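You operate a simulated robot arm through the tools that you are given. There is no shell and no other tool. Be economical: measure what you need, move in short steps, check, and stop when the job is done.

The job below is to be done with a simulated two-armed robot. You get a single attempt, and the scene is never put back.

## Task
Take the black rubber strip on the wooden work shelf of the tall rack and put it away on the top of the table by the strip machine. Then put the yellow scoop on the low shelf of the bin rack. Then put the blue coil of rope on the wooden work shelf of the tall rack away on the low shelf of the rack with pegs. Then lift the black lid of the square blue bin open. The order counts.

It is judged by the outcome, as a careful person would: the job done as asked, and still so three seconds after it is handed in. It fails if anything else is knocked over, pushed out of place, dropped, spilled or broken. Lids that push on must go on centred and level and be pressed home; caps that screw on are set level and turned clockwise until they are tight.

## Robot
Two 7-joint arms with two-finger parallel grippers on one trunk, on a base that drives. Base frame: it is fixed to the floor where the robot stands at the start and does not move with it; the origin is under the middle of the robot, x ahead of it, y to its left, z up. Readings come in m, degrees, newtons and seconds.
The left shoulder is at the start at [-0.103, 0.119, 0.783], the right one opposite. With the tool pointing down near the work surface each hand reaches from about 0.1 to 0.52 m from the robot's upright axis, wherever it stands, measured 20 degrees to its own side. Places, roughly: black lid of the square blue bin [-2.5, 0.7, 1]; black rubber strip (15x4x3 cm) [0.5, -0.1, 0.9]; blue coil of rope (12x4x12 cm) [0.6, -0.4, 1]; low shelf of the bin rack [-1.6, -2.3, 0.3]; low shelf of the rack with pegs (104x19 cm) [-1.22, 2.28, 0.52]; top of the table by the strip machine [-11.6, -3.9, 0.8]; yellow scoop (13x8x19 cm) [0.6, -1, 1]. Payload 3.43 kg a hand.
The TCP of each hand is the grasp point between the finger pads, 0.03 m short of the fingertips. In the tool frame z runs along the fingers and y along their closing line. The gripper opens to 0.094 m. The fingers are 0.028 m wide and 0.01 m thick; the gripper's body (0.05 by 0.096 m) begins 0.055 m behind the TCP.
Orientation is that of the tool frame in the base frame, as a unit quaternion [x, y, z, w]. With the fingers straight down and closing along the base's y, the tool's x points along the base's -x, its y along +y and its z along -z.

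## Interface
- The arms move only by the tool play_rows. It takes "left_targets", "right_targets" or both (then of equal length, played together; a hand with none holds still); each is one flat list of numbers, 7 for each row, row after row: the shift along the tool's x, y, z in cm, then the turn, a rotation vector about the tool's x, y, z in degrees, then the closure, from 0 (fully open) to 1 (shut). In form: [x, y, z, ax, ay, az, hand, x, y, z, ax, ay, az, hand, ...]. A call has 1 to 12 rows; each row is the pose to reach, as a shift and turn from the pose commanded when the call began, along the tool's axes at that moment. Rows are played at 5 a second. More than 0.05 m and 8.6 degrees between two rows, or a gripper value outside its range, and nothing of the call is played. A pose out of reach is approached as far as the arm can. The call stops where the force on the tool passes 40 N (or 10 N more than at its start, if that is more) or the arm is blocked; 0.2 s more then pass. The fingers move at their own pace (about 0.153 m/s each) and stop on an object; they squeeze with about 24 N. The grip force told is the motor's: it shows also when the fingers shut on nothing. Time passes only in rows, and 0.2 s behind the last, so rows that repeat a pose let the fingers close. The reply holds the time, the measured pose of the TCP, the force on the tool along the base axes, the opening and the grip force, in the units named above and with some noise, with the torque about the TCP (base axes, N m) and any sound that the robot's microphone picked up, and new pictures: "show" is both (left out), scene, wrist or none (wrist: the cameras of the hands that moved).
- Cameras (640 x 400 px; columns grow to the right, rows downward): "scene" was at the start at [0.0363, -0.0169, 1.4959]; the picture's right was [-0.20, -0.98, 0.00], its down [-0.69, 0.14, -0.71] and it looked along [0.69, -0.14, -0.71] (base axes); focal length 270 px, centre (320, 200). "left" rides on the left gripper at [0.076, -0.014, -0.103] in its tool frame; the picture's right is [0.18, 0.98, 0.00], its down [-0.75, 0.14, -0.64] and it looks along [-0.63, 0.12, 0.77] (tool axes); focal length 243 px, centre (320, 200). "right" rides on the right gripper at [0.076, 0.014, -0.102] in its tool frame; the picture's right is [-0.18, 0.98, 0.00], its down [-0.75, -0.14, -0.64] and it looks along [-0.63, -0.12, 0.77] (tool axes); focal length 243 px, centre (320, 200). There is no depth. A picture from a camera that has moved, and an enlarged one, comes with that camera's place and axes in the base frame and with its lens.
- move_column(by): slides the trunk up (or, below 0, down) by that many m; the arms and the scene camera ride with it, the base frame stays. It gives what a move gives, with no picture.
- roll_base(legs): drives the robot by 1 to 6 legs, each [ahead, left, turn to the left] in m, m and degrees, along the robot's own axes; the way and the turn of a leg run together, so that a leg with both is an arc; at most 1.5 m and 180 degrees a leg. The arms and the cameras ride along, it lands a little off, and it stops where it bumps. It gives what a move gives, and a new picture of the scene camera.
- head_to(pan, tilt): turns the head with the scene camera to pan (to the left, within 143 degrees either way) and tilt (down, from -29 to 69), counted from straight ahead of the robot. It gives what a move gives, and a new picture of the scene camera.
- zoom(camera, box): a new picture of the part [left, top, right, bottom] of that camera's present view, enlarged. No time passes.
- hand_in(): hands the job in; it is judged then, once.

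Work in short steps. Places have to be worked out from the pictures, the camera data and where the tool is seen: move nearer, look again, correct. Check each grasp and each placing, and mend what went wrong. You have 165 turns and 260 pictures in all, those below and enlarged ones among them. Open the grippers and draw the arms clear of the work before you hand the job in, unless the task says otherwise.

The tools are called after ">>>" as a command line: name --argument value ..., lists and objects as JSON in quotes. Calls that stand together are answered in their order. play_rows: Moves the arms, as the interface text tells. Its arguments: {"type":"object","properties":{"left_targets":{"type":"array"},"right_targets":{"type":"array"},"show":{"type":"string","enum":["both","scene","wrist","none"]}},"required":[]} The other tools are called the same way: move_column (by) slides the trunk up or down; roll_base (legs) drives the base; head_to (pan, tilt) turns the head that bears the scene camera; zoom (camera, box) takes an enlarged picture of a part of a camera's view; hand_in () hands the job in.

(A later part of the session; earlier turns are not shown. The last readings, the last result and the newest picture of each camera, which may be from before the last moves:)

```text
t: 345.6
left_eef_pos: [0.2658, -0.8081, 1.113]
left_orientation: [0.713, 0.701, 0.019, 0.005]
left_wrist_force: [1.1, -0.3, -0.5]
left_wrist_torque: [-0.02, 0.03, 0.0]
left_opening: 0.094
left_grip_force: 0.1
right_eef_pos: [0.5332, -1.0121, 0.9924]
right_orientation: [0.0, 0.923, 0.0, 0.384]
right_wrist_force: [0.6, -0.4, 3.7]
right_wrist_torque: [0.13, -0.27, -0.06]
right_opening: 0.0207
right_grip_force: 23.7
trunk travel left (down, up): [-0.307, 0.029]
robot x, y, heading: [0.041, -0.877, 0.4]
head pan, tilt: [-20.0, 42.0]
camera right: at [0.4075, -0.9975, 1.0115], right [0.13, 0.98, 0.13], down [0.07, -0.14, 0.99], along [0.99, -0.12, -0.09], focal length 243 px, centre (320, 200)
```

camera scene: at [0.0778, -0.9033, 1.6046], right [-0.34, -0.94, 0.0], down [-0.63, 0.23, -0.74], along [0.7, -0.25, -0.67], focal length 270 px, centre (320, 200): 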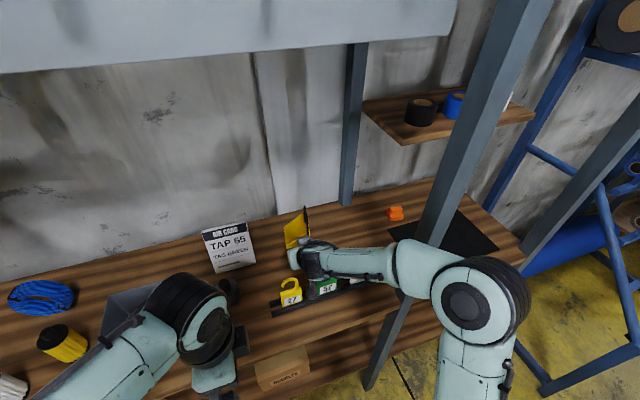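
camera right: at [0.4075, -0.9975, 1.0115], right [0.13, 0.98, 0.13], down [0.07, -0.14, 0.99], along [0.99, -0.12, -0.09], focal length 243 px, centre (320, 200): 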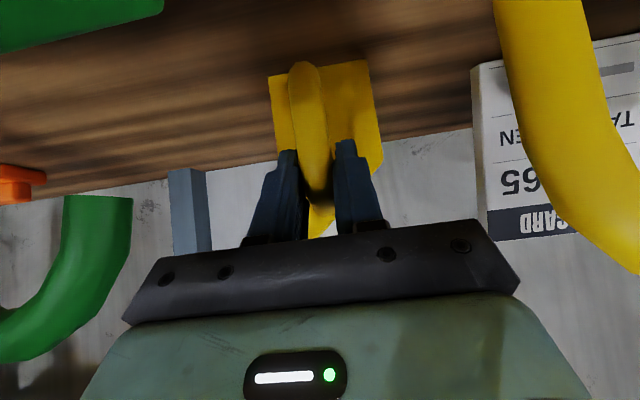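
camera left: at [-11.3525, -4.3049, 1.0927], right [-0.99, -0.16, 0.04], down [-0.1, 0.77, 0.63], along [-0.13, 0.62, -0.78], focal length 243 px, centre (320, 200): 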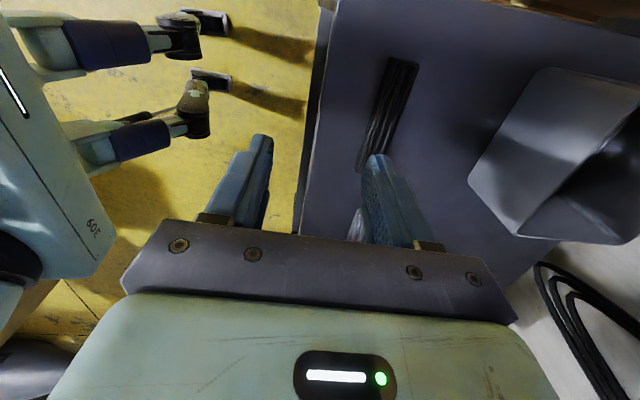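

Gripped (2.1 cm). I lift straight up 15 cm and check.

>>> play_rows --right_targets '[-1, 0, -1, 0, 0, 0, 1, -3.5, 0, -3.5, 0, 0, 0, 1, -6, 0, -6, 0, 0, 0, 1, -8.5, 0, -8.5, 0, 0, 0, 1, -11, 0, -11, 0, 0, 0, 1]'

```text
t: 346.8
left_eef_pos: [0.2645, -0.8089, 1.1111]
left_orientation: [0.714, 0.7, 0.019, 0.004]
left_wrist_force: [0.4, 0.0, -0.2]
left_wrist_torque: [-0.02, -0.05, -0.02]
left_opening: 0.0943
left_grip_force: 0.1
right_eef_pos: [0.5316, -1.0105, 1.1481]
right_orientation: [-0.001, 0.924, 0.0, 0.383]
right_wrist_force: [0.4, 0.3, -1.7]
right_wrist_torque: [0.02, 0.07, 0.02]
right_opening: 0.0206
right_grip_force: 23.7
trunk travel left (down, up): [-0.307, 0.029]
robot x, y, heading: [0.044, -0.8744, 0.3]
head pan, tilt: [-20.0, 42.0]
camera scene: at [0.0772, -0.9033, 1.6046], right [-0.34, -0.94, 0.0], down [-0.63, 0.23, -0.74], along [0.7, -0.25, -0.67], focal length 270 px, centre (320, 200)
camera right: at [0.4049, -0.9959, 1.1678], right [0.13, 0.98, 0.13], down [0.08, -0.14, 0.99], along [0.99, -0.12, -0.09], focal length 243 px, centre (320, 200)
```

scene: 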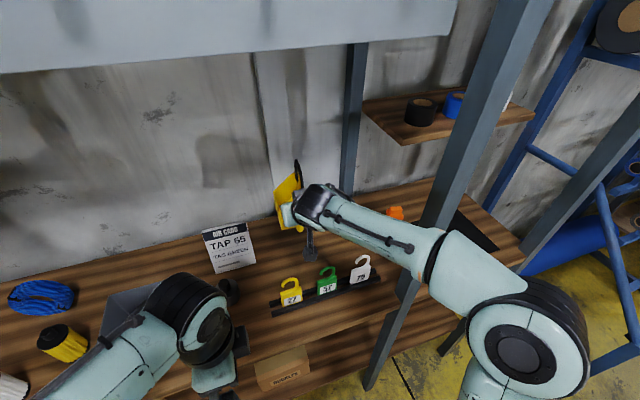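
right: 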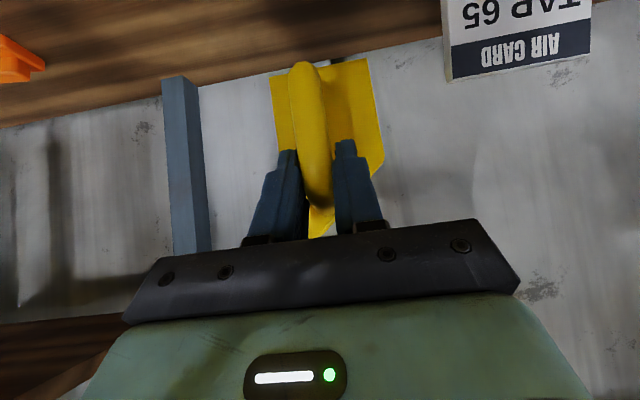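

Held firmly. I back out, retract the hand, then turn to face the bin rack across the aisle.

>>> roll_base --legs '[[-0.5, 0, 0]]'

>>> play_rows --right_targets '[3, 0, -3, 0, 0, 0, 1, 6, 0, -6, 0, 0, 0, 1, 9, 0, -9, 0, 0, 0, 1, 12, 0, -12, 0, 0, 0, 1]' --show "none"

>>> roll_base --legs '[[0, -1.3, 0], [0, 0, 180]]'

>>> head_to --pan 0 --tilt 40

```text
t: 349.8
left_eef_pos: [-0.24, -0.8121, 1.112]
left_orientation: [0.714, 0.7, 0.019, 0.004]
left_wrist_force: [0.0, 0.6, 0.3]
left_wrist_torque: [0.02, -0.02, -0.01]
left_opening: 0.0938
left_grip_force: 0.1
right_eef_pos: [0.0278, -1.0125, 1.1483]
right_orientation: [0.001, 0.924, -0.001, 0.383]
right_wrist_force: [-0.3, 0.5, -1.7]
right_wrist_torque: [-0.01, 0.08, -0.02]
right_opening: 0.0204
right_grip_force: 23.9
trunk travel left (down, up): [-0.307, 0.029]
robot x, y, heading: [-0.4599, -0.8789, 0.1]
head pan, tilt: [-20.0, 42.0]
camera scene: at [-0.427, -0.906, 1.6047], right [-0.34, -0.94, 0.0], down [-0.63, 0.23, -0.74], along [0.7, -0.25, -0.67], focal length 270 px, centre (320, 200)
```

scene: 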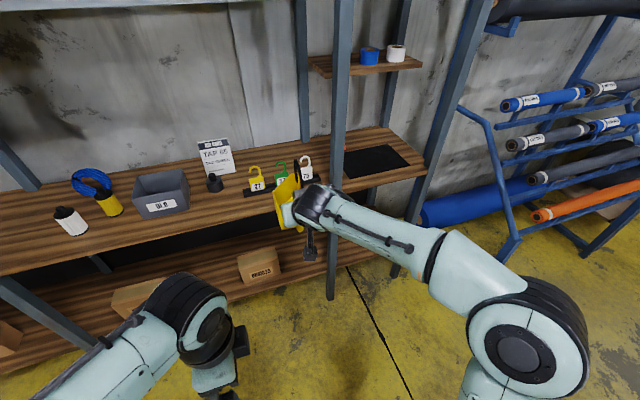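

```text
t: 350.8
left_eef_pos: [-0.2394, -0.811, 1.1112]
left_orientation: [0.714, 0.7, 0.02, 0.004]
left_wrist_force: [0.4, -0.4, 0.0]
left_wrist_torque: [0.02, 0.0, -0.01]
left_opening: 0.0941
left_grip_force: 0.0
right_eef_pos: [-0.1444, -1.0133, 1.1475]
right_orientation: [-0.001, 0.923, 0.0, 0.384]
right_wrist_force: [-1.2, -0.7, -1.2]
right_wrist_torque: [0.01, 0.11, 0.05]
right_opening: 0.02
right_grip_force: 24.2
trunk travel left (down, up): [-0.307, 0.029]
robot x, y, heading: [-0.4651, -0.877, 0.2]
head pan, tilt: [-20.0, 42.0]
```

```text
t: 369.9
left_eef_pos: [-0.679, -2.2574, 1.1127]
left_orientation: [0.71, -0.703, -0.004, 0.019]
left_wrist_force: [1.3, 0.3, 0.2]
left_wrist_torque: [0.02, -0.02, -0.01]
left_opening: 0.0938
left_grip_force: 0.2
right_eef_pos: [-0.7807, -2.0584, 1.1492]
right_orientation: [0.923, 0.014, -0.384, 0.006]
right_wrist_force: [0.2, 0.4, -0.9]
right_wrist_torque: [0.01, -0.1, 0.01]
right_opening: 0.0177
right_grip_force: 23.9
trunk travel left (down, up): [-0.307, 0.029]
robot x, y, heading: [-0.4592, -2.1851, -178.2]
head pan, tilt: [-20.0, 42.0]
camera scene: at [-0.4953, -2.1579, 1.6046], right [0.31, 0.95, 0.0], down [0.64, -0.21, -0.74], along [-0.71, 0.23, -0.67], focal length 270 px, centre (320, 200)
```

scene: 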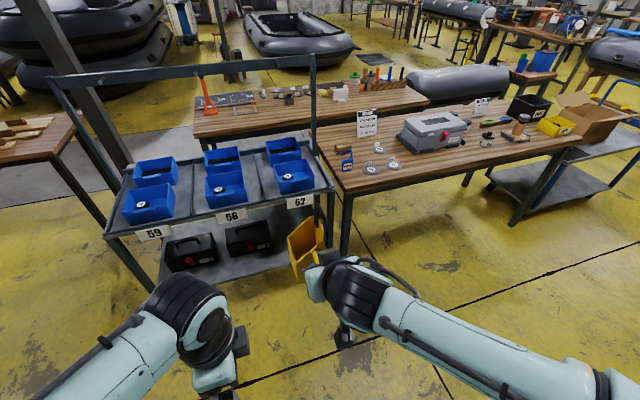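

```text
t: 370.7
left_eef_pos: [-0.6782, -2.2557, 1.1121]
left_orientation: [0.709, -0.704, -0.004, 0.019]
left_wrist_force: [-0.5, 0.8, 0.9]
left_wrist_torque: [0.03, 0.02, -0.01]
left_opening: 0.094
left_grip_force: 0.1
right_eef_pos: [-0.7802, -2.0593, 1.1483]
right_orientation: [0.923, 0.013, -0.384, 0.005]
right_wrist_force: [0.1, 0.2, -1.4]
right_wrist_torque: [0.0, -0.09, -0.01]
right_opening: 0.0177
right_grip_force: 23.8
trunk travel left (down, up): [-0.307, 0.029]
robot x, y, heading: [-0.4568, -2.1847, -178.3]
head pan, tilt: [0.0, 40.0]
camera scene: at [-0.5008, -2.1866, 1.6076], right [-0.03, 1.0, 0.0], down [0.64, 0.02, -0.77], along [-0.77, -0.03, -0.64], focal length 270 px, centre (320, 200)
```

scene: 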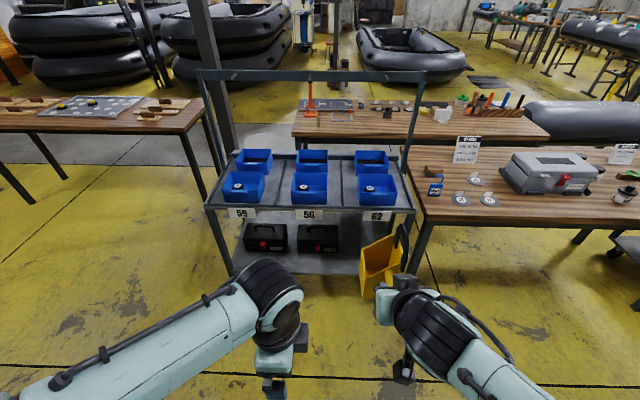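

The free part of the low shelf is at y≈−2.05…−1.8, right of the toolboxes. I check the scoop in the grip since the opening shrank slightly.

>>> zoom --camera "right" --box '[0, 0, 640, 400]'

>>> zoom --camera "scene" --box '[200, 190, 480, 365]'

```text
1.00 times, centred on (320, 200) of right (not enlarged: the box is as wide or as high as the picture)
camera zoom: at [-0.6548, -2.0688, 1.1671], right [-0.1, -0.99, 0.13], down [-0.08, 0.14, 0.99], along [-0.99, 0.09, -0.09], focal length 243 px, centre (320, 200)
```

zoom: 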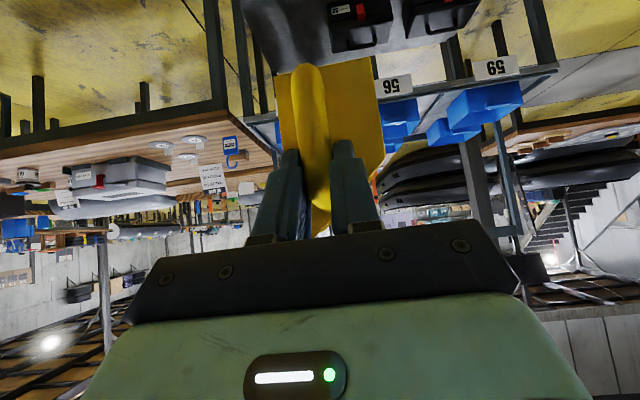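

```text
2.29 times, centred on (340, 278) of scene
camera zoom: at [-0.5008, -2.1866, 1.6076], right [-0.03, 1.0, 0.0], down [0.64, 0.02, -0.77], along [-0.77, -0.03, -0.64], focal length 617 px, centre (274, 23)
```

zoom: 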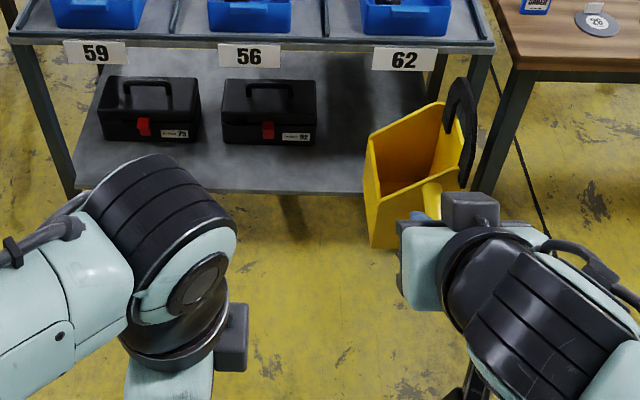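

Scoop is upright in the grip. Free spot on the low shelf: y≈−1.95, front edge x≈−1.42. I lower the trunk, then lower the hand while still in the aisle.

>>> move_column --by -0.29

>>> play_rows --right_targets '[1, 0, 4, 0, 0, 0, 1, 2, 0, 8, 0, 0, 0, 1, 4, 0, 12, 0, 0, 0, 1, 6, 0, 16, 0, 0, 0, 1, 8, 0, 20, 0, 0, 0, 1, 10, 0, 23, 0, 0, 0, 1, 13, 0, 26, 0, 0, 0, 1, 16, 0, 29, 0, 0, 0, 1, 18, 0, 32, 0, 0, 0, 1]'

```text
t: 373.6
left_eef_pos: [-0.678, -2.2556, 0.8211]
left_orientation: [0.71, -0.704, -0.005, 0.018]
left_wrist_force: [-0.4, -0.4, 0.2]
left_wrist_torque: [0.01, -0.04, 0.02]
left_opening: 0.094
left_grip_force: 0.0
right_eef_pos: [-0.7813, -2.0585, 0.8572]
right_orientation: [0.923, 0.013, -0.384, 0.006]
right_wrist_force: [-0.2, 0.1, -1.0]
right_wrist_torque: [-0.02, -0.1, -0.01]
right_opening: 0.0178
right_grip_force: 24.2
trunk travel left (down, up): [-0.017, 0.319]
robot x, y, heading: [-0.4585, -2.1825, -177.9]
head pan, tilt: [0.0, 40.0]
```

```text
t: 375.6
left_eef_pos: [-0.6785, -2.2569, 0.8221]
left_orientation: [0.71, -0.704, -0.003, 0.019]
left_wrist_force: [-0.9, -0.6, 0.4]
left_wrist_torque: [0.0, 0.0, -0.04]
left_opening: 0.0943
left_grip_force: 0.1
right_eef_pos: [-0.8814, -2.0621, 0.5065]
right_orientation: [0.923, 0.013, -0.384, 0.006]
right_wrist_force: [-0.4, 0.9, -1.3]
right_wrist_torque: [-0.01, -0.08, -0.03]
right_opening: 0.0177
right_grip_force: 23.8
trunk travel left (down, up): [-0.017, 0.319]
robot x, y, heading: [-0.4606, -2.1858, -178.1]
head pan, tilt: [0.0, 40.0]
camera scene: at [-0.5489, -2.1882, 1.3071], right [-0.03, 1.0, 0.0], down [0.64, 0.02, -0.77], along [-0.77, -0.03, -0.64], focal length 270 px, centre (320, 200)
camera right: at [-0.7551, -2.0724, 0.5253], right [-0.1, -0.99, 0.13], down [-0.08, 0.14, 0.99], along [-0.99, 0.09, -0.09], focal length 243 px, centre (320, 200)
```

scene: 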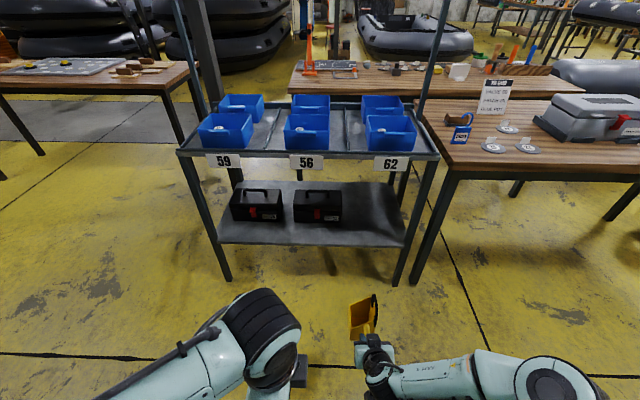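
right: 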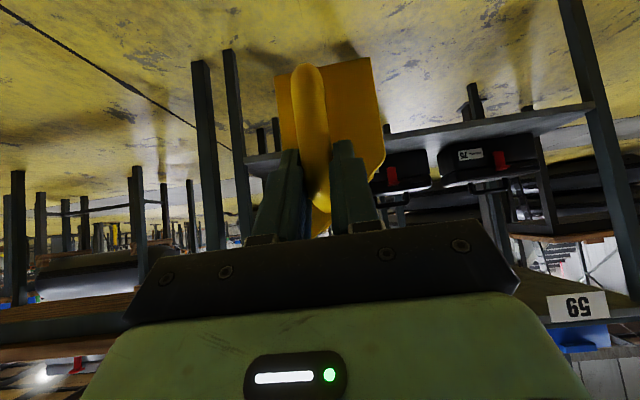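

The spot is confirmed (shelf front x≈−1.41, z≈0.3, toolbox right side y≈−2.12). I drive in so the scoop enters between shelves.

>>> roll_base --legs '[[0.3, -0.095, -1.9], [0.28, 0, 0]]'

>>> head_to --pan -10 --tilt 55

```text
t: 379.3
left_eef_pos: [-1.2573, -2.1629, 0.8214]
left_orientation: [-0.701, 0.713, 0.004, -0.02]
left_wrist_force: [-0.1, -0.2, 1.1]
left_wrist_torque: [0.0, 0.0, 0.0]
left_opening: 0.0943
left_grip_force: 0.1
right_eef_pos: [-1.4549, -1.9623, 0.5051]
right_orientation: [0.924, 0.001, -0.384, 0.0]
right_wrist_force: [0.0, 0.6, -1.7]
right_wrist_torque: [0.02, -0.09, 0.01]
right_opening: 0.018
right_grip_force: 24.0
trunk travel left (down, up): [-0.017, 0.319]
robot x, y, heading: [-1.0348, -2.0974, -179.5]
head pan, tilt: [0.0, 40.0]
camera scene: at [-1.1256, -2.0982, 1.3071], right [-0.01, 1.0, 0.0], down [0.64, 0.0, -0.77], along [-0.77, -0.01, -0.64], focal length 270 px, centre (320, 200)
```

scene: 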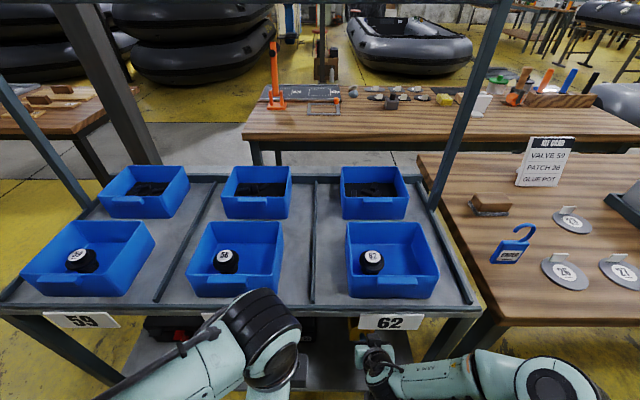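

```text
t: 380.1
left_eef_pos: [-1.256, -2.163, 0.822]
left_orientation: [-0.701, 0.713, 0.004, -0.019]
left_wrist_force: [0.0, 0.2, 0.1]
left_wrist_torque: [0.0, 0.0, -0.04]
left_opening: 0.094
left_grip_force: 0.1
right_eef_pos: [-1.4544, -1.9623, 0.5067]
right_orientation: [0.924, 0.001, -0.383, 0.0]
right_wrist_force: [-0.9, 1.2, -0.6]
right_wrist_torque: [-0.02, -0.06, 0.02]
right_opening: 0.0176
right_grip_force: 23.8
trunk travel left (down, up): [-0.017, 0.319]
robot x, y, heading: [-1.0373, -2.0964, -179.7]
head pan, tilt: [-10.0, 55.0]
camera scene: at [-1.1115, -2.0856, 1.2865], right [0.17, 0.99, 0.0], down [0.81, -0.14, -0.57], along [-0.57, 0.1, -0.82], focal length 270 px, centre (320, 200)
```

scene: 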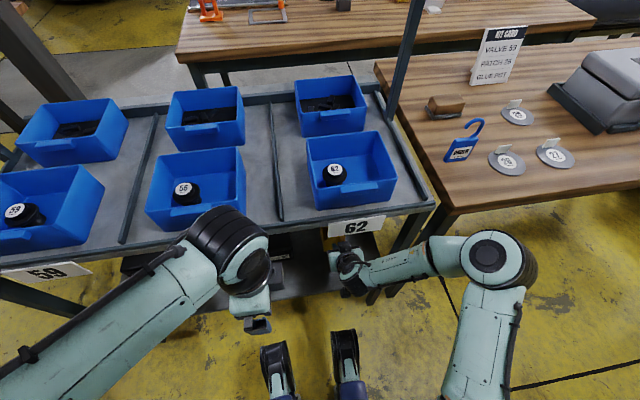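

Hand and scoop are inside the shelf opening. I move forward 4.5 cm and down 9 cm.

>>> play_rows --right_targets '[0, 0, 4, 0, 0, 0, 1, 2, 0, 7, 0, 0, 0, 1, 3.5, 0, 9.8, 0, 0, 0, 1]'

```text
t: 380.9
left_eef_pos: [-1.2573, -2.1626, 0.8216]
left_orientation: [-0.7, 0.714, 0.006, -0.019]
left_wrist_force: [0.4, 0.5, -0.3]
left_wrist_torque: [-0.02, -0.01, -0.03]
left_opening: 0.094
left_grip_force: 0.2
right_eef_pos: [-1.5041, -1.9651, 0.4317]
right_orientation: [0.918, 0.005, -0.397, 0.002]
right_wrist_force: [2.4, 0.3, 9.0]
right_wrist_torque: [-0.02, 0.16, 0.02]
right_opening: 0.0178
right_grip_force: 24.1
trunk travel left (down, up): [-0.017, 0.319]
robot x, y, heading: [-1.0366, -2.0998, -179.8]
head pan, tilt: [-10.0, 55.0]
stopped in row 3 (right hand): the force on the tool passed its limit at 60 N (the readings are from after the stop); the commanded pose is now the measured one
camera scene: at [-1.1114, -2.0855, 1.2864], right [0.17, 0.99, 0.0], down [0.81, -0.14, -0.57], along [-0.57, 0.1, -0.82], focal length 270 px, centre (320, 200)
camera right: at [-1.3768, -1.9793, 0.4467], right [-0.12, -0.98, 0.13], down [-0.05, 0.14, 0.99], along [-0.99, 0.11, -0.06], focal length 243 px, centre (320, 200)
```

scene: 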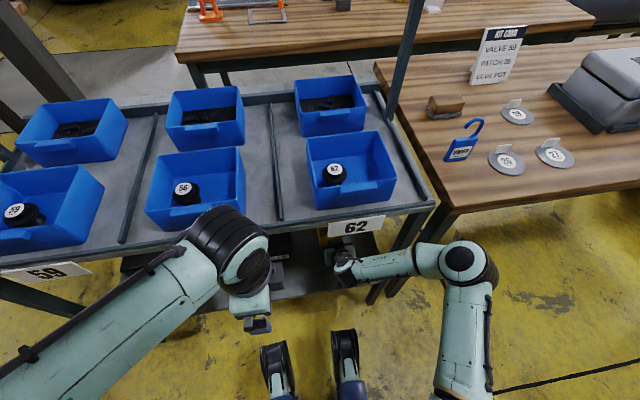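
right: 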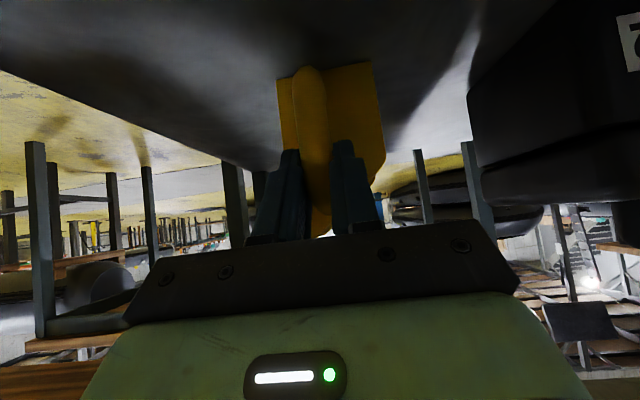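

The scoop's base is on the shelf (about 9 N). I open gently.

>>> play_rows --right_targets '[0, 0, 0, 0, 0, 0, 0.75, 0, 0, 0, 0, 0, 0, 0.6, 0, 0, 0, 0, 0, 0, 0.5, 0, 0, 0, 0, 0, 0, 0.5]' --show "wrist"

```text
t: 381.9
left_eef_pos: [-1.2573, -2.1619, 0.8218]
left_orientation: [-0.7, 0.714, 0.005, -0.019]
left_wrist_force: [0.4, 0.4, -0.8]
left_wrist_torque: [0.01, 0.0, -0.01]
left_opening: 0.0943
left_grip_force: 0.0
right_eef_pos: [-1.5027, -1.9665, 0.4294]
right_orientation: [0.918, 0.003, -0.396, 0.002]
right_wrist_force: [0.0, -0.4, 0.5]
right_wrist_torque: [0.01, 0.03, -0.01]
right_opening: 0.047
right_grip_force: 0.1
trunk travel left (down, up): [-0.017, 0.319]
robot x, y, heading: [-1.0356, -2.1007, -179.7]
head pan, tilt: [-10.0, 55.0]
camera right: at [-1.3761, -1.9789, 0.4457], right [-0.12, -0.98, 0.13], down [-0.05, 0.14, 0.99], along [-0.99, 0.11, -0.07], focal length 243 px, centre (320, 200)
```

right: 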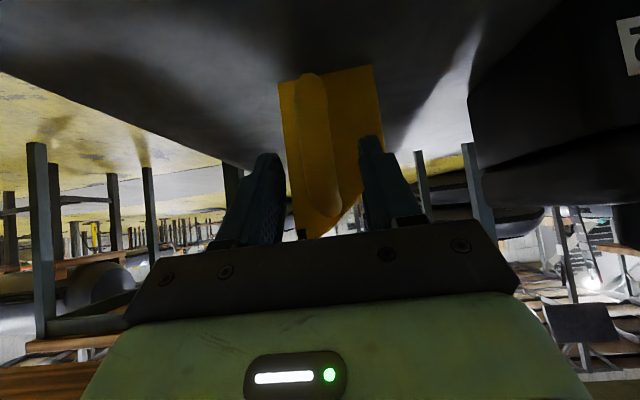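

The scoop stands free. I draw the hand straight back, then back the base away.

>>> play_rows --right_targets '[2, 0, -2, 0, 0, 0, 0.5, 5, 0, -5, 0, 0, 0, 0.5, 8, 0, -8.5, 0, 0, 0, 0.5]' --show "wrist"

>>> roll_base --legs '[[-0.55, 0, 0]]'

```text
t: 382.7
left_eef_pos: [-1.2576, -2.1632, 0.823]
left_orientation: [-0.701, 0.713, 0.004, -0.019]
left_wrist_force: [-0.6, 0.3, 0.7]
left_wrist_torque: [0.01, -0.02, 0.02]
left_opening: 0.0941
left_grip_force: 0.0
right_eef_pos: [-1.4095, -1.9659, 0.4306]
right_orientation: [0.918, 0.003, -0.397, 0.001]
right_wrist_force: [0.2, 0.1, -0.4]
right_wrist_torque: [0.01, -0.04, 0.01]
right_opening: 0.0468
right_grip_force: 0.1
right hand out of reach, approached as far as the arm can: row 3
trunk travel left (down, up): [-0.017, 0.319]
robot x, y, heading: [-1.0378, -2.0945, -179.6]
head pan, tilt: [-10.0, 55.0]
camera right: at [-1.2828, -1.9785, 0.4461], right [-0.12, -0.98, 0.13], down [-0.05, 0.14, 0.99], along [-0.99, 0.11, -0.07], focal length 243 px, centre (320, 200)
```

right: 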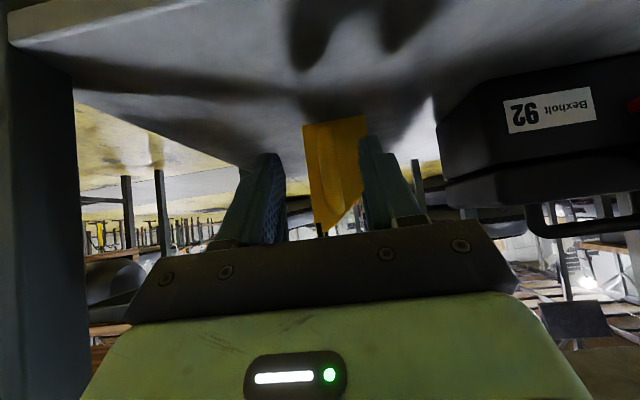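

```text
t: 385.8
left_eef_pos: [-0.7078, -2.1589, 0.8222]
left_orientation: [-0.702, 0.712, 0.004, -0.02]
left_wrist_force: [0.4, 0.3, -0.1]
left_wrist_torque: [0.0, -0.02, -0.01]
left_opening: 0.0941
left_grip_force: 0.1
right_eef_pos: [-0.8612, -1.9621, 0.4303]
right_orientation: [0.919, 0.006, -0.395, 0.003]
right_wrist_force: [0.4, -0.2, -0.4]
right_wrist_torque: [0.02, 0.03, 0.0]
right_opening: 0.0469
right_grip_force: 0.1
trunk travel left (down, up): [-0.017, 0.319]
robot x, y, heading: [-0.4844, -2.0899, -179.4]
head pan, tilt: [-10.0, 55.0]
camera scene: at [-0.5615, -2.081, 1.2864], right [0.16, 0.99, 0.0], down [0.81, -0.13, -0.57], along [-0.57, 0.09, -0.82], focal length 270 px, centre (320, 200)
```

scene: 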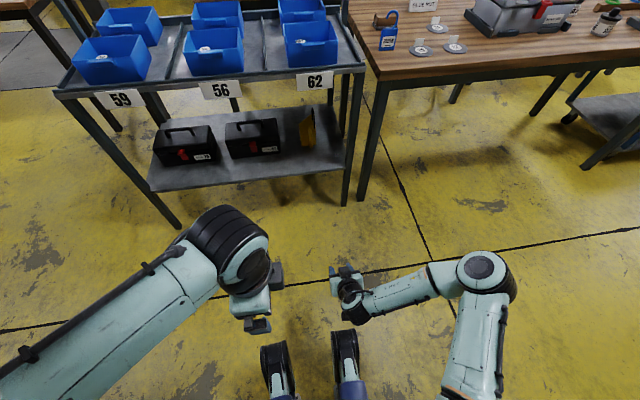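

Scoop is standing on the low shelf. I raise the trunk, bring the right hand back up to the tool-down carrying pose, then turn to the tall rack.

>>> move_column --by 0.29

>>> play_rows --right_targets '[-2, 0, -3, 0, 4, 0, 0.3, -4, 0, -6, 0, 8, 0, 0, -6, 0, -9, 0, 12, 0, 0, -8, 0, -12, 0, 16, 0, 0, -10, 0, -16, 0, 20, 0, 0, -12, 0, -20, 0, 24, 0, 0, -14, 0, -24, 0, 28, 0, 0, -16, 0, -28, 0, 32, 0, 0, -18, 0, -32, 0, 37, 0, 0, -19, 0, -35, 0, 42, 0, 0, -20, 0, -37, 0, 46.5, 0, 0]' --show "none"

>>> roll_base --legs '[[0, -1.45, -0.5], [0, 0, 180]]'

>>> head_to --pan 0 --tilt 30

```text
t: 388.8
left_eef_pos: [-0.7059, -2.159, 1.1133]
left_orientation: [-0.702, 0.712, 0.004, -0.019]
left_wrist_force: [0.6, -0.6, 0.2]
left_wrist_torque: [-0.03, -0.01, 0.02]
left_opening: 0.0943
left_grip_force: 0.0
right_eef_pos: [-0.8929, -1.9619, 0.7423]
right_orientation: [0.911, 0.005, -0.413, 0.001]
right_wrist_force: [-0.5, -0.4, 0.4]
right_wrist_torque: [-0.02, -0.03, 0.02]
right_opening: 0.0474
right_grip_force: 0.1
trunk travel left (down, up): [-0.307, 0.029]
robot x, y, heading: [-0.4843, -2.0913, -179.3]
head pan, tilt: [-10.0, 55.0]
```

```text
t: 391.1
left_eef_pos: [-0.7068, -2.1586, 1.112]
left_orientation: [-0.702, 0.712, 0.005, -0.019]
left_wrist_force: [-0.9, 1.0, 0.6]
left_wrist_torque: [0.02, 0.01, 0.03]
left_opening: 0.0939
left_grip_force: 0.1
right_eef_pos: [-0.7471, -1.9612, 1.1381]
right_orientation: [1.0, 0.007, -0.02, 0.0]
right_wrist_force: [0.1, -0.3, 0.0]
right_wrist_torque: [-0.01, 0.04, -0.01]
right_opening: 0.0939
right_grip_force: 0.0
trunk travel left (down, up): [-0.307, 0.029]
robot x, y, heading: [-0.4847, -2.0917, -179.3]
head pan, tilt: [-10.0, 55.0]
```

```text
t: 411.3
left_eef_pos: [-0.2753, -0.5838, 1.112]
left_orientation: [0.718, 0.696, 0.019, 0.005]
left_wrist_force: [0.9, 0.6, -0.5]
left_wrist_torque: [0.03, -0.01, -0.02]
left_opening: 0.0938
left_grip_force: 0.0
right_eef_pos: [-0.2395, -0.7837, 1.1381]
right_orientation: [0.002, 1.0, -0.001, 0.021]
right_wrist_force: [0.6, 0.8, 1.1]
right_wrist_torque: [0.02, -0.03, 0.02]
right_opening: 0.0941
right_grip_force: 0.1
trunk travel left (down, up): [-0.307, 0.029]
robot x, y, heading: [-0.5015, -0.6468, -0.3]
head pan, tilt: [-10.0, 55.0]
camera scene: at [-0.4717, -0.6618, 1.5869], right [-0.18, -0.98, 0.0], down [-0.81, 0.15, -0.57], along [0.56, -0.1, -0.82], focal length 270 px, centre (320, 200)
```

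scene: 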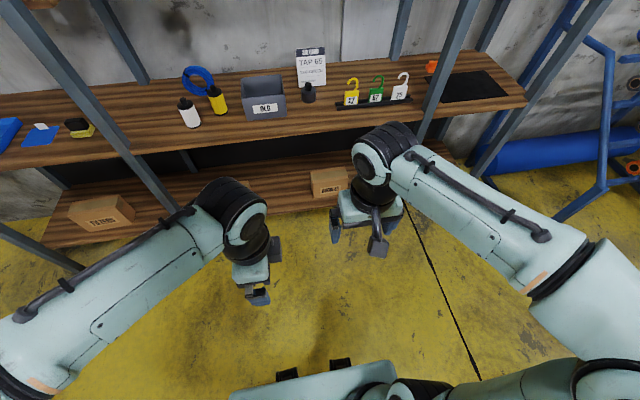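

```text
t: 412.2
left_eef_pos: [-0.2754, -0.5858, 1.1122]
left_orientation: [0.718, 0.696, 0.019, 0.005]
left_wrist_force: [0.4, -0.7, -0.7]
left_wrist_torque: [-0.05, 0.02, -0.02]
left_opening: 0.094
left_grip_force: 0.0
right_eef_pos: [-0.2396, -0.784, 1.1381]
right_orientation: [0.003, 1.0, -0.001, 0.021]
right_wrist_force: [0.1, 0.0, -0.6]
right_wrist_torque: [-0.01, 0.02, 0.02]
right_opening: 0.0942
right_grip_force: 0.1
trunk travel left (down, up): [-0.307, 0.029]
robot x, y, heading: [-0.5008, -0.6476, 0.0]
head pan, tilt: [0.0, 30.0]
camera scene: at [-0.4522, -0.6494, 1.6229], right [-0.01, -1.0, 0.0], down [-0.5, 0.0, -0.87], along [0.87, 0.0, -0.5], focal length 270 px, centre (320, 200)
```

scene: 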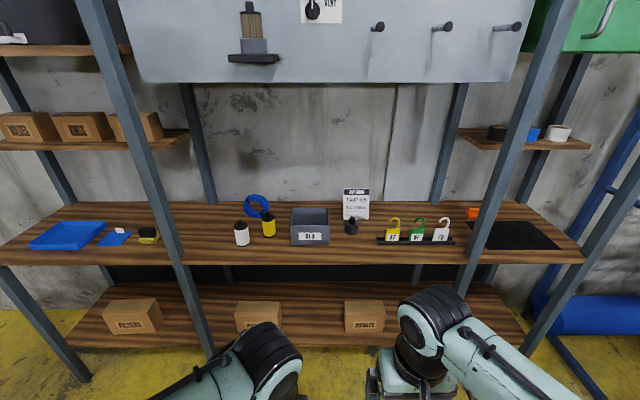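

Everything else looks undisturbed. I drive nearer (x≈−0.1, y≈−0.5) and look at the coil.

>>> roll_base --legs '[[0.4, 0.12, 0]]'

>>> head_to --pan 5 --tilt 38

>>> zoom --camera "scene" --box '[200, 140, 400, 265]'

```text
t: 414.8
left_eef_pos: [0.1298, -0.467, 1.1118]
left_orientation: [0.718, 0.695, 0.019, 0.006]
left_wrist_force: [-0.1, -0.5, 0.2]
left_wrist_torque: [0.01, -0.02, 0.02]
left_opening: 0.094
left_grip_force: 0.1
right_eef_pos: [0.1657, -0.6665, 1.1374]
right_orientation: [0.004, 1.0, -0.001, 0.021]
right_wrist_force: [-0.3, -0.3, 0.0]
right_wrist_torque: [-0.02, -0.01, 0.01]
right_opening: 0.0939
right_grip_force: 0.0
trunk travel left (down, up): [-0.307, 0.029]
robot x, y, heading: [-0.0903, -0.5339, -0.3]
head pan, tilt: [0.0, 30.0]
camera scene: at [-0.0474, -0.5313, 1.6228], right [-0.01, -1.0, 0.0], down [-0.5, 0.0, -0.87], along [0.87, -0.01, -0.5], focal length 270 px, centre (320, 200)
```

scene: 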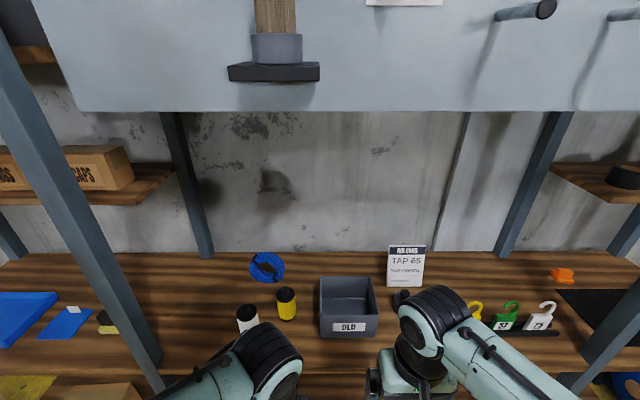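

```text
t: 415.5
left_eef_pos: [0.1295, -0.4673, 1.1119]
left_orientation: [0.718, 0.695, 0.019, 0.005]
left_wrist_force: [0.4, -0.4, -1.2]
left_wrist_torque: [0.02, 0.02, 0.02]
left_opening: 0.0939
left_grip_force: 0.0
right_eef_pos: [0.1657, -0.6656, 1.1374]
right_orientation: [0.004, 1.0, -0.001, 0.021]
right_wrist_force: [-0.1, -0.2, -0.3]
right_wrist_torque: [0.01, 0.0, 0.0]
right_opening: 0.0939
right_grip_force: 0.2
trunk travel left (down, up): [-0.307, 0.029]
robot x, y, heading: [-0.0923, -0.5315, -0.2]
head pan, tilt: [5.0, 38.0]
camera scene: at [-0.0517, -0.5238, 1.6106], right [0.08, -1.0, 0.0], down [-0.61, -0.05, -0.79], along [0.79, 0.06, -0.62], focal length 270 px, centre (320, 200)
```

scene: 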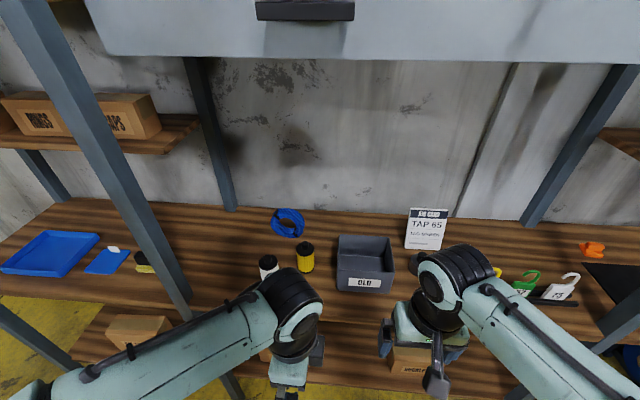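

```text
3.20 times, centred on (300, 202) of scene
camera zoom: at [-0.0517, -0.5238, 1.6106], right [0.08, -1.0, 0.0], down [-0.61, -0.05, -0.79], along [0.79, 0.06, -0.62], focal length 864 px, centre (384, 192)
```

zoom: 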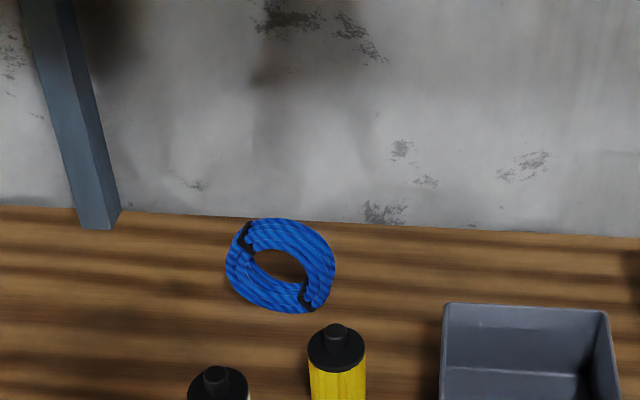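

The coil stands upright at about (0.63, −0.36), facing the robot, z 0.90–1.027. I'll take its top with the left hand (fingers closing fore-aft) pitched ~30° forward; first position the base.

>>> roll_base --legs '[[0.14, 0.11, 0]]'

>>> play_rows --left_targets '[1, 3, -1, -5, 0, 0, 0, 2, 6, -2, -10, 0, 0, 0, 2, 10, -3, -15, 0, 0, 0, 2, 13, -3, -20, 0, 0, 0, 1, 17, -3, -25, 0, 0, 0, 0, 20, -3, -30, 0, 0, 0]'

```text
t: 417.1
left_eef_pos: [0.2707, -0.3595, 1.1117]
left_orientation: [0.718, 0.696, 0.019, 0.005]
left_wrist_force: [0.4, -0.4, -0.2]
left_wrist_torque: [-0.02, -0.02, 0.01]
left_opening: 0.0938
left_grip_force: 0.0
right_eef_pos: [0.3067, -0.5566, 1.1375]
right_orientation: [0.004, 1.0, -0.001, 0.021]
right_wrist_force: [0.3, 0.2, 0.0]
right_wrist_torque: [-0.03, 0.03, 0.02]
right_opening: 0.0939
right_grip_force: 0.1
trunk travel left (down, up): [-0.307, 0.029]
robot x, y, heading: [0.047, -0.4234, -0.5]
head pan, tilt: [5.0, 38.0]
camera scene: at [0.089, -0.4149, 1.6105], right [0.08, -1.0, 0.0], down [-0.61, -0.05, -0.79], along [0.79, 0.06, -0.62], focal length 270 px, centre (320, 200)
```

scene: 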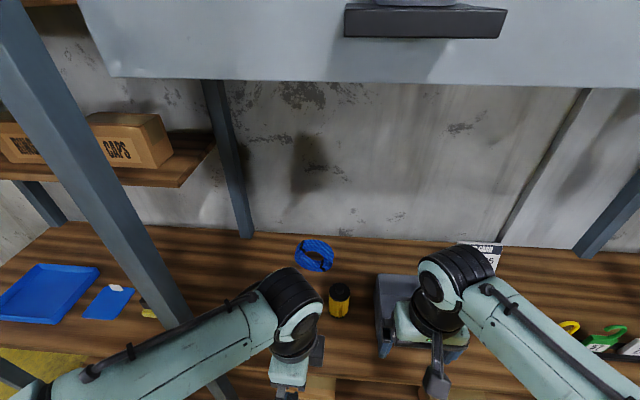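

```text
t: 418.5
left_eef_pos: [0.4714, -0.3675, 1.148]
left_orientation: [0.693, 0.667, 0.198, 0.191]
left_wrist_force: [-0.5, 0.5, 0.0]
left_wrist_torque: [0.01, 0.0, 0.0]
left_opening: 0.0938
left_grip_force: 0.1
right_eef_pos: [0.3057, -0.5577, 1.1374]
right_orientation: [0.003, 1.0, 0.0, 0.021]
right_wrist_force: [-1.0, 0.8, -0.7]
right_wrist_torque: [-0.01, 0.02, 0.02]
right_opening: 0.0941
right_grip_force: 0.0
trunk travel left (down, up): [-0.307, 0.029]
robot x, y, heading: [0.0502, -0.4177, -0.3]
head pan, tilt: [5.0, 38.0]
camera scene: at [0.0894, -0.4152, 1.6106], right [0.08, -1.0, 0.0], down [-0.61, -0.05, -0.79], along [0.79, 0.06, -0.62], focal length 270 px, centre (320, 200)
camera left: at [0.4078, -0.2901, 1.2289], right [0.84, 0.15, 0.52], down [-0.25, -0.76, 0.6], along [0.49, -0.64, -0.6], focal length 243 px, centre (320, 200)
```

scene: 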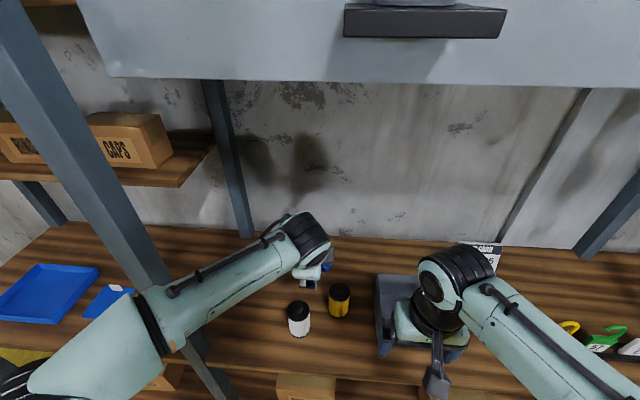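
left: 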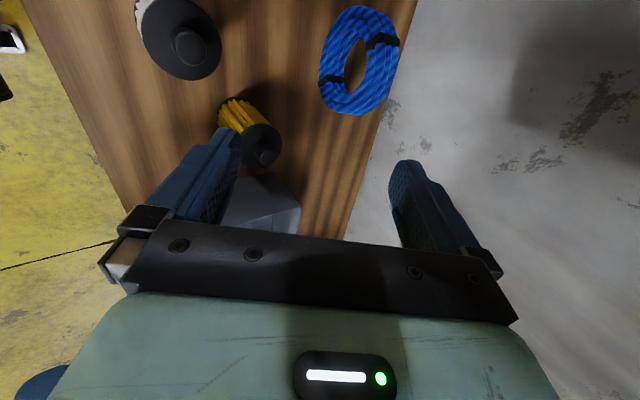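

The coil is centred near (0.643, −0.35), its face turned about −20°. I move to a pre-grasp above its top while yawing −20°.

>>> play_rows --left_targets '[1, 2, 2.5, 0, -2.5, 4.3, 0, 2, 4, 5, 0, -5, 8.6, 0, 3, 5.5, 8, 0, -7.5, 13, 0, 3.3, 6.5, 10.5, 0, -10, 17.3, 0, 3.6, 7.2, 12.3, 0, -10, 17.3, 0]'

```text
t: 419.7
left_eef_pos: [0.5977, -0.3334, 1.083]
left_orientation: [0.8, 0.536, 0.163, 0.216]
left_wrist_force: [0.1, 0.1, 0.0]
left_wrist_torque: [-0.03, 0.03, 0.0]
left_opening: 0.094
left_grip_force: 0.0
right_eef_pos: [0.3058, -0.5585, 1.1371]
right_orientation: [0.003, 1.0, -0.001, 0.021]
right_wrist_force: [0.1, -0.5, 0.1]
right_wrist_torque: [-0.03, 0.01, 0.0]
right_opening: 0.0941
right_grip_force: 0.0
trunk travel left (down, up): [-0.307, 0.029]
robot x, y, heading: [0.0483, -0.4186, -0.5]
head pan, tilt: [5.0, 38.0]
camera scene: at [0.0893, -0.4151, 1.6106], right [0.08, -1.0, 0.0], down [-0.61, -0.05, -0.79], along [0.79, 0.06, -0.62], focal length 270 px, centre (320, 200)
camera left: at [0.5651, -0.2395, 1.1649], right [0.84, -0.16, 0.52], down [-0.49, -0.64, 0.6], along [0.24, -0.76, -0.61], focal length 243 px, centre (320, 200)
```

scene: 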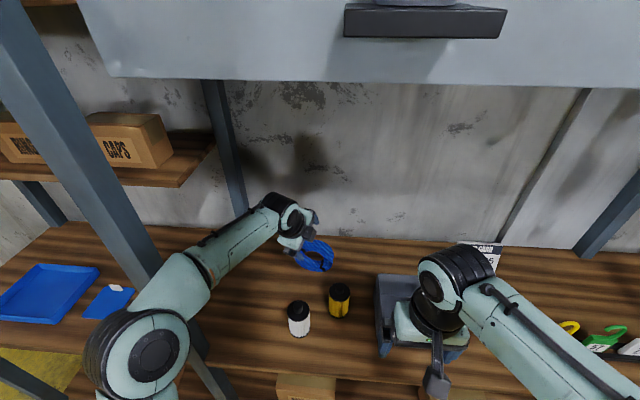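
left: 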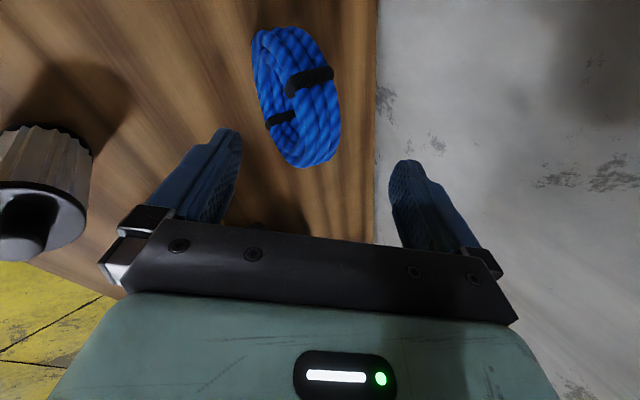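

I zoom on the coil in both views to judge its orientation.

>>> zoom --camera "left" --box '[210, 10, 400, 190]'

>>> zoom --camera "scene" --box '[260, 180, 380, 300]'

```text
2.22 times, centred on (305, 100) of left
camera zoom: at [0.5651, -0.2395, 1.1649], right [0.84, -0.16, 0.52], down [-0.49, -0.64, 0.6], along [0.24, -0.76, -0.61], focal length 539 px, centre (353, 422)
```

zoom: 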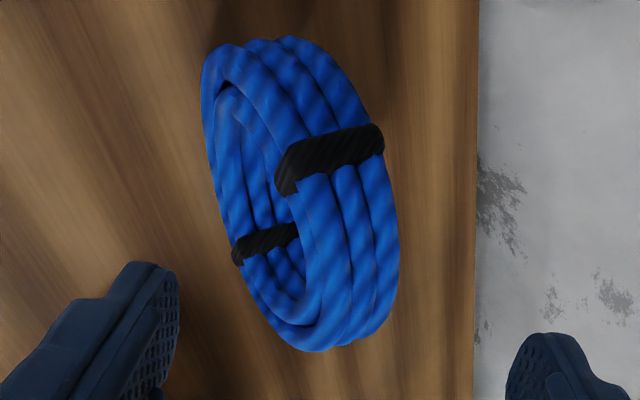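

```text
3.33 times, centred on (320, 240) of scene
camera zoom: at [0.0893, -0.4151, 1.6106], right [0.08, -1.0, 0.0], down [-0.61, -0.05, -0.79], along [0.79, 0.06, -0.62], focal length 900 px, centre (320, 67)
```

zoom: 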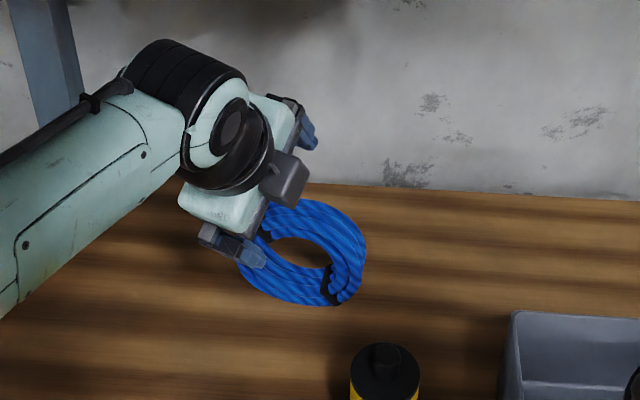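

Orientation matches the −18° estimate; the top of the ring is straight ahead along the tool axis by ~9.7 cm. I advance.

>>> play_rows --left_targets '[0, 0, 3, 0, 0, 0, 0, 0, 0, 6, 0, 0, 0, 0, 0, 0, 8.5, 0, 0, 0, 0, 0, 0, 9.8, 0, 0, 0, 0]'

>>> zoom --camera "scene" --box '[260, 180, 380, 300]'

```text
t: 420.7
left_eef_pos: [0.6461, -0.3478, 0.9978]
left_orientation: [0.8, 0.536, 0.164, 0.216]
left_wrist_force: [-0.2, 1.0, -0.9]
left_wrist_torque: [-0.02, -0.04, 0.02]
left_opening: 0.0938
left_grip_force: 0.0
right_eef_pos: [0.3066, -0.5581, 1.1364]
right_orientation: [0.003, 1.0, 0.0, 0.02]
right_wrist_force: [0.8, 0.3, -0.9]
right_wrist_torque: [0.02, 0.01, 0.0]
right_opening: 0.0941
right_grip_force: 0.0
trunk travel left (down, up): [-0.307, 0.029]
robot x, y, heading: [0.0491, -0.4195, -0.5]
head pan, tilt: [5.0, 38.0]
camera scene: at [0.0891, -0.415, 1.6106], right [0.08, -1.0, 0.0], down [-0.61, -0.05, -0.79], along [0.79, 0.06, -0.62], focal length 270 px, centre (320, 200)
camera left: at [0.6129, -0.2553, 1.0801], right [0.84, -0.16, 0.52], down [-0.49, -0.64, 0.6], along [0.24, -0.75, -0.61], focal length 243 px, centre (320, 200)
```

scene: 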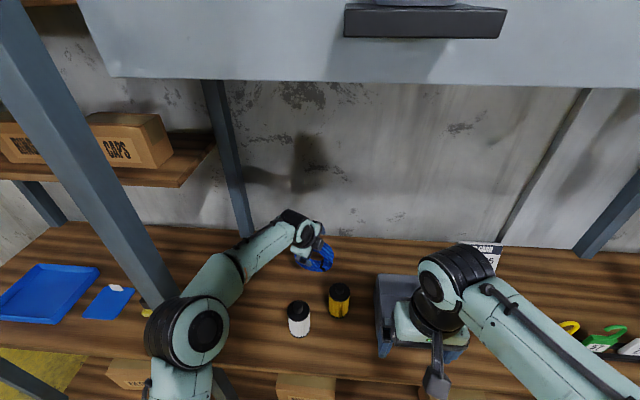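
left: 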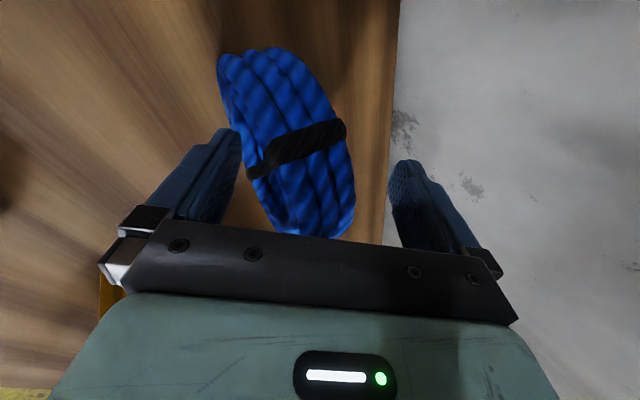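

```text
3.33 times, centred on (320, 240) of scene
camera zoom: at [0.0891, -0.415, 1.6106], right [0.08, -1.0, 0.0], down [-0.61, -0.05, -0.79], along [0.79, 0.06, -0.62], focal length 900 px, centre (320, 67)
```

zoom: 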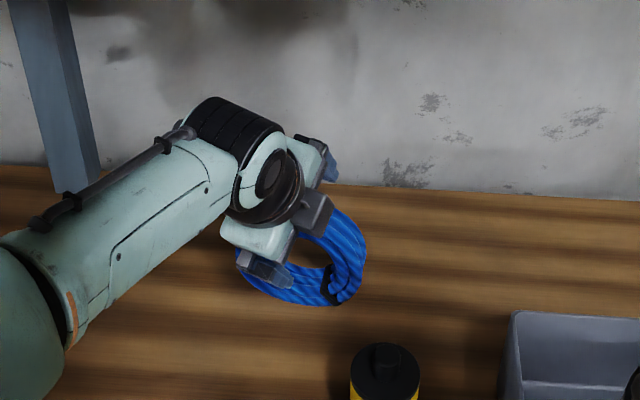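

The ring's top is between the fingers. I close.

>>> play_rows --left_targets '[0, 0, 0, 0, 0, 0, 0.6, 0, 0, 0, 0, 0, 0, 1, 0, 0, 0, 0, 0, 0, 1, 0, 0, 0, 0, 0, 0, 1]'

```text
t: 421.7
left_eef_pos: [0.6452, -0.3501, 0.9989]
left_orientation: [0.799, 0.536, 0.164, 0.217]
left_wrist_force: [1.1, -2.1, 4.3]
left_wrist_torque: [-0.34, -0.06, 0.11]
left_opening: 0.0436
left_grip_force: 23.3
right_eef_pos: [0.3059, -0.5581, 1.1374]
right_orientation: [0.003, 1.0, 0.001, 0.021]
right_wrist_force: [-0.9, 0.0, 0.2]
right_wrist_torque: [0.03, 0.03, 0.01]
right_opening: 0.0941
right_grip_force: 0.0
trunk travel left (down, up): [-0.307, 0.029]
robot x, y, heading: [0.0474, -0.4193, -0.4]
head pan, tilt: [5.0, 38.0]
camera scene: at [0.089, -0.4154, 1.6106], right [0.08, -1.0, 0.0], down [-0.61, -0.05, -0.79], along [0.79, 0.06, -0.62], focal length 270 px, centre (320, 200)
camera left: at [0.6127, -0.256, 1.0811], right [0.84, -0.16, 0.52], down [-0.49, -0.64, 0.6], along [0.24, -0.76, -0.61], focal length 243 px, centre (320, 200)
```

scene: 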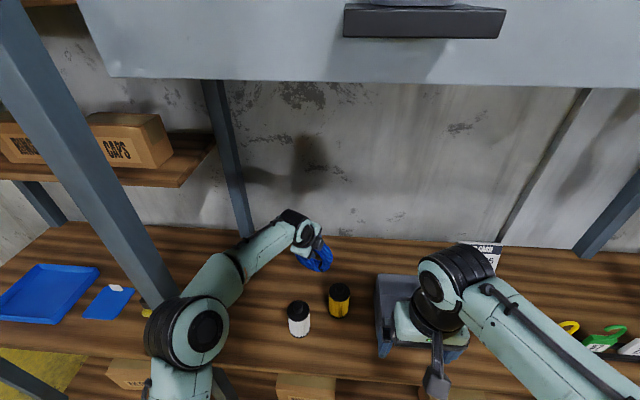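
left: 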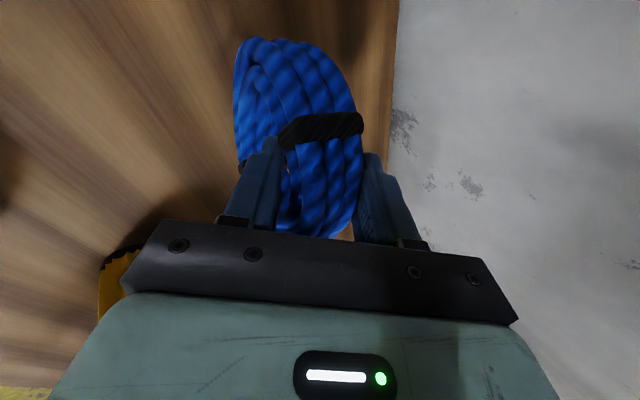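

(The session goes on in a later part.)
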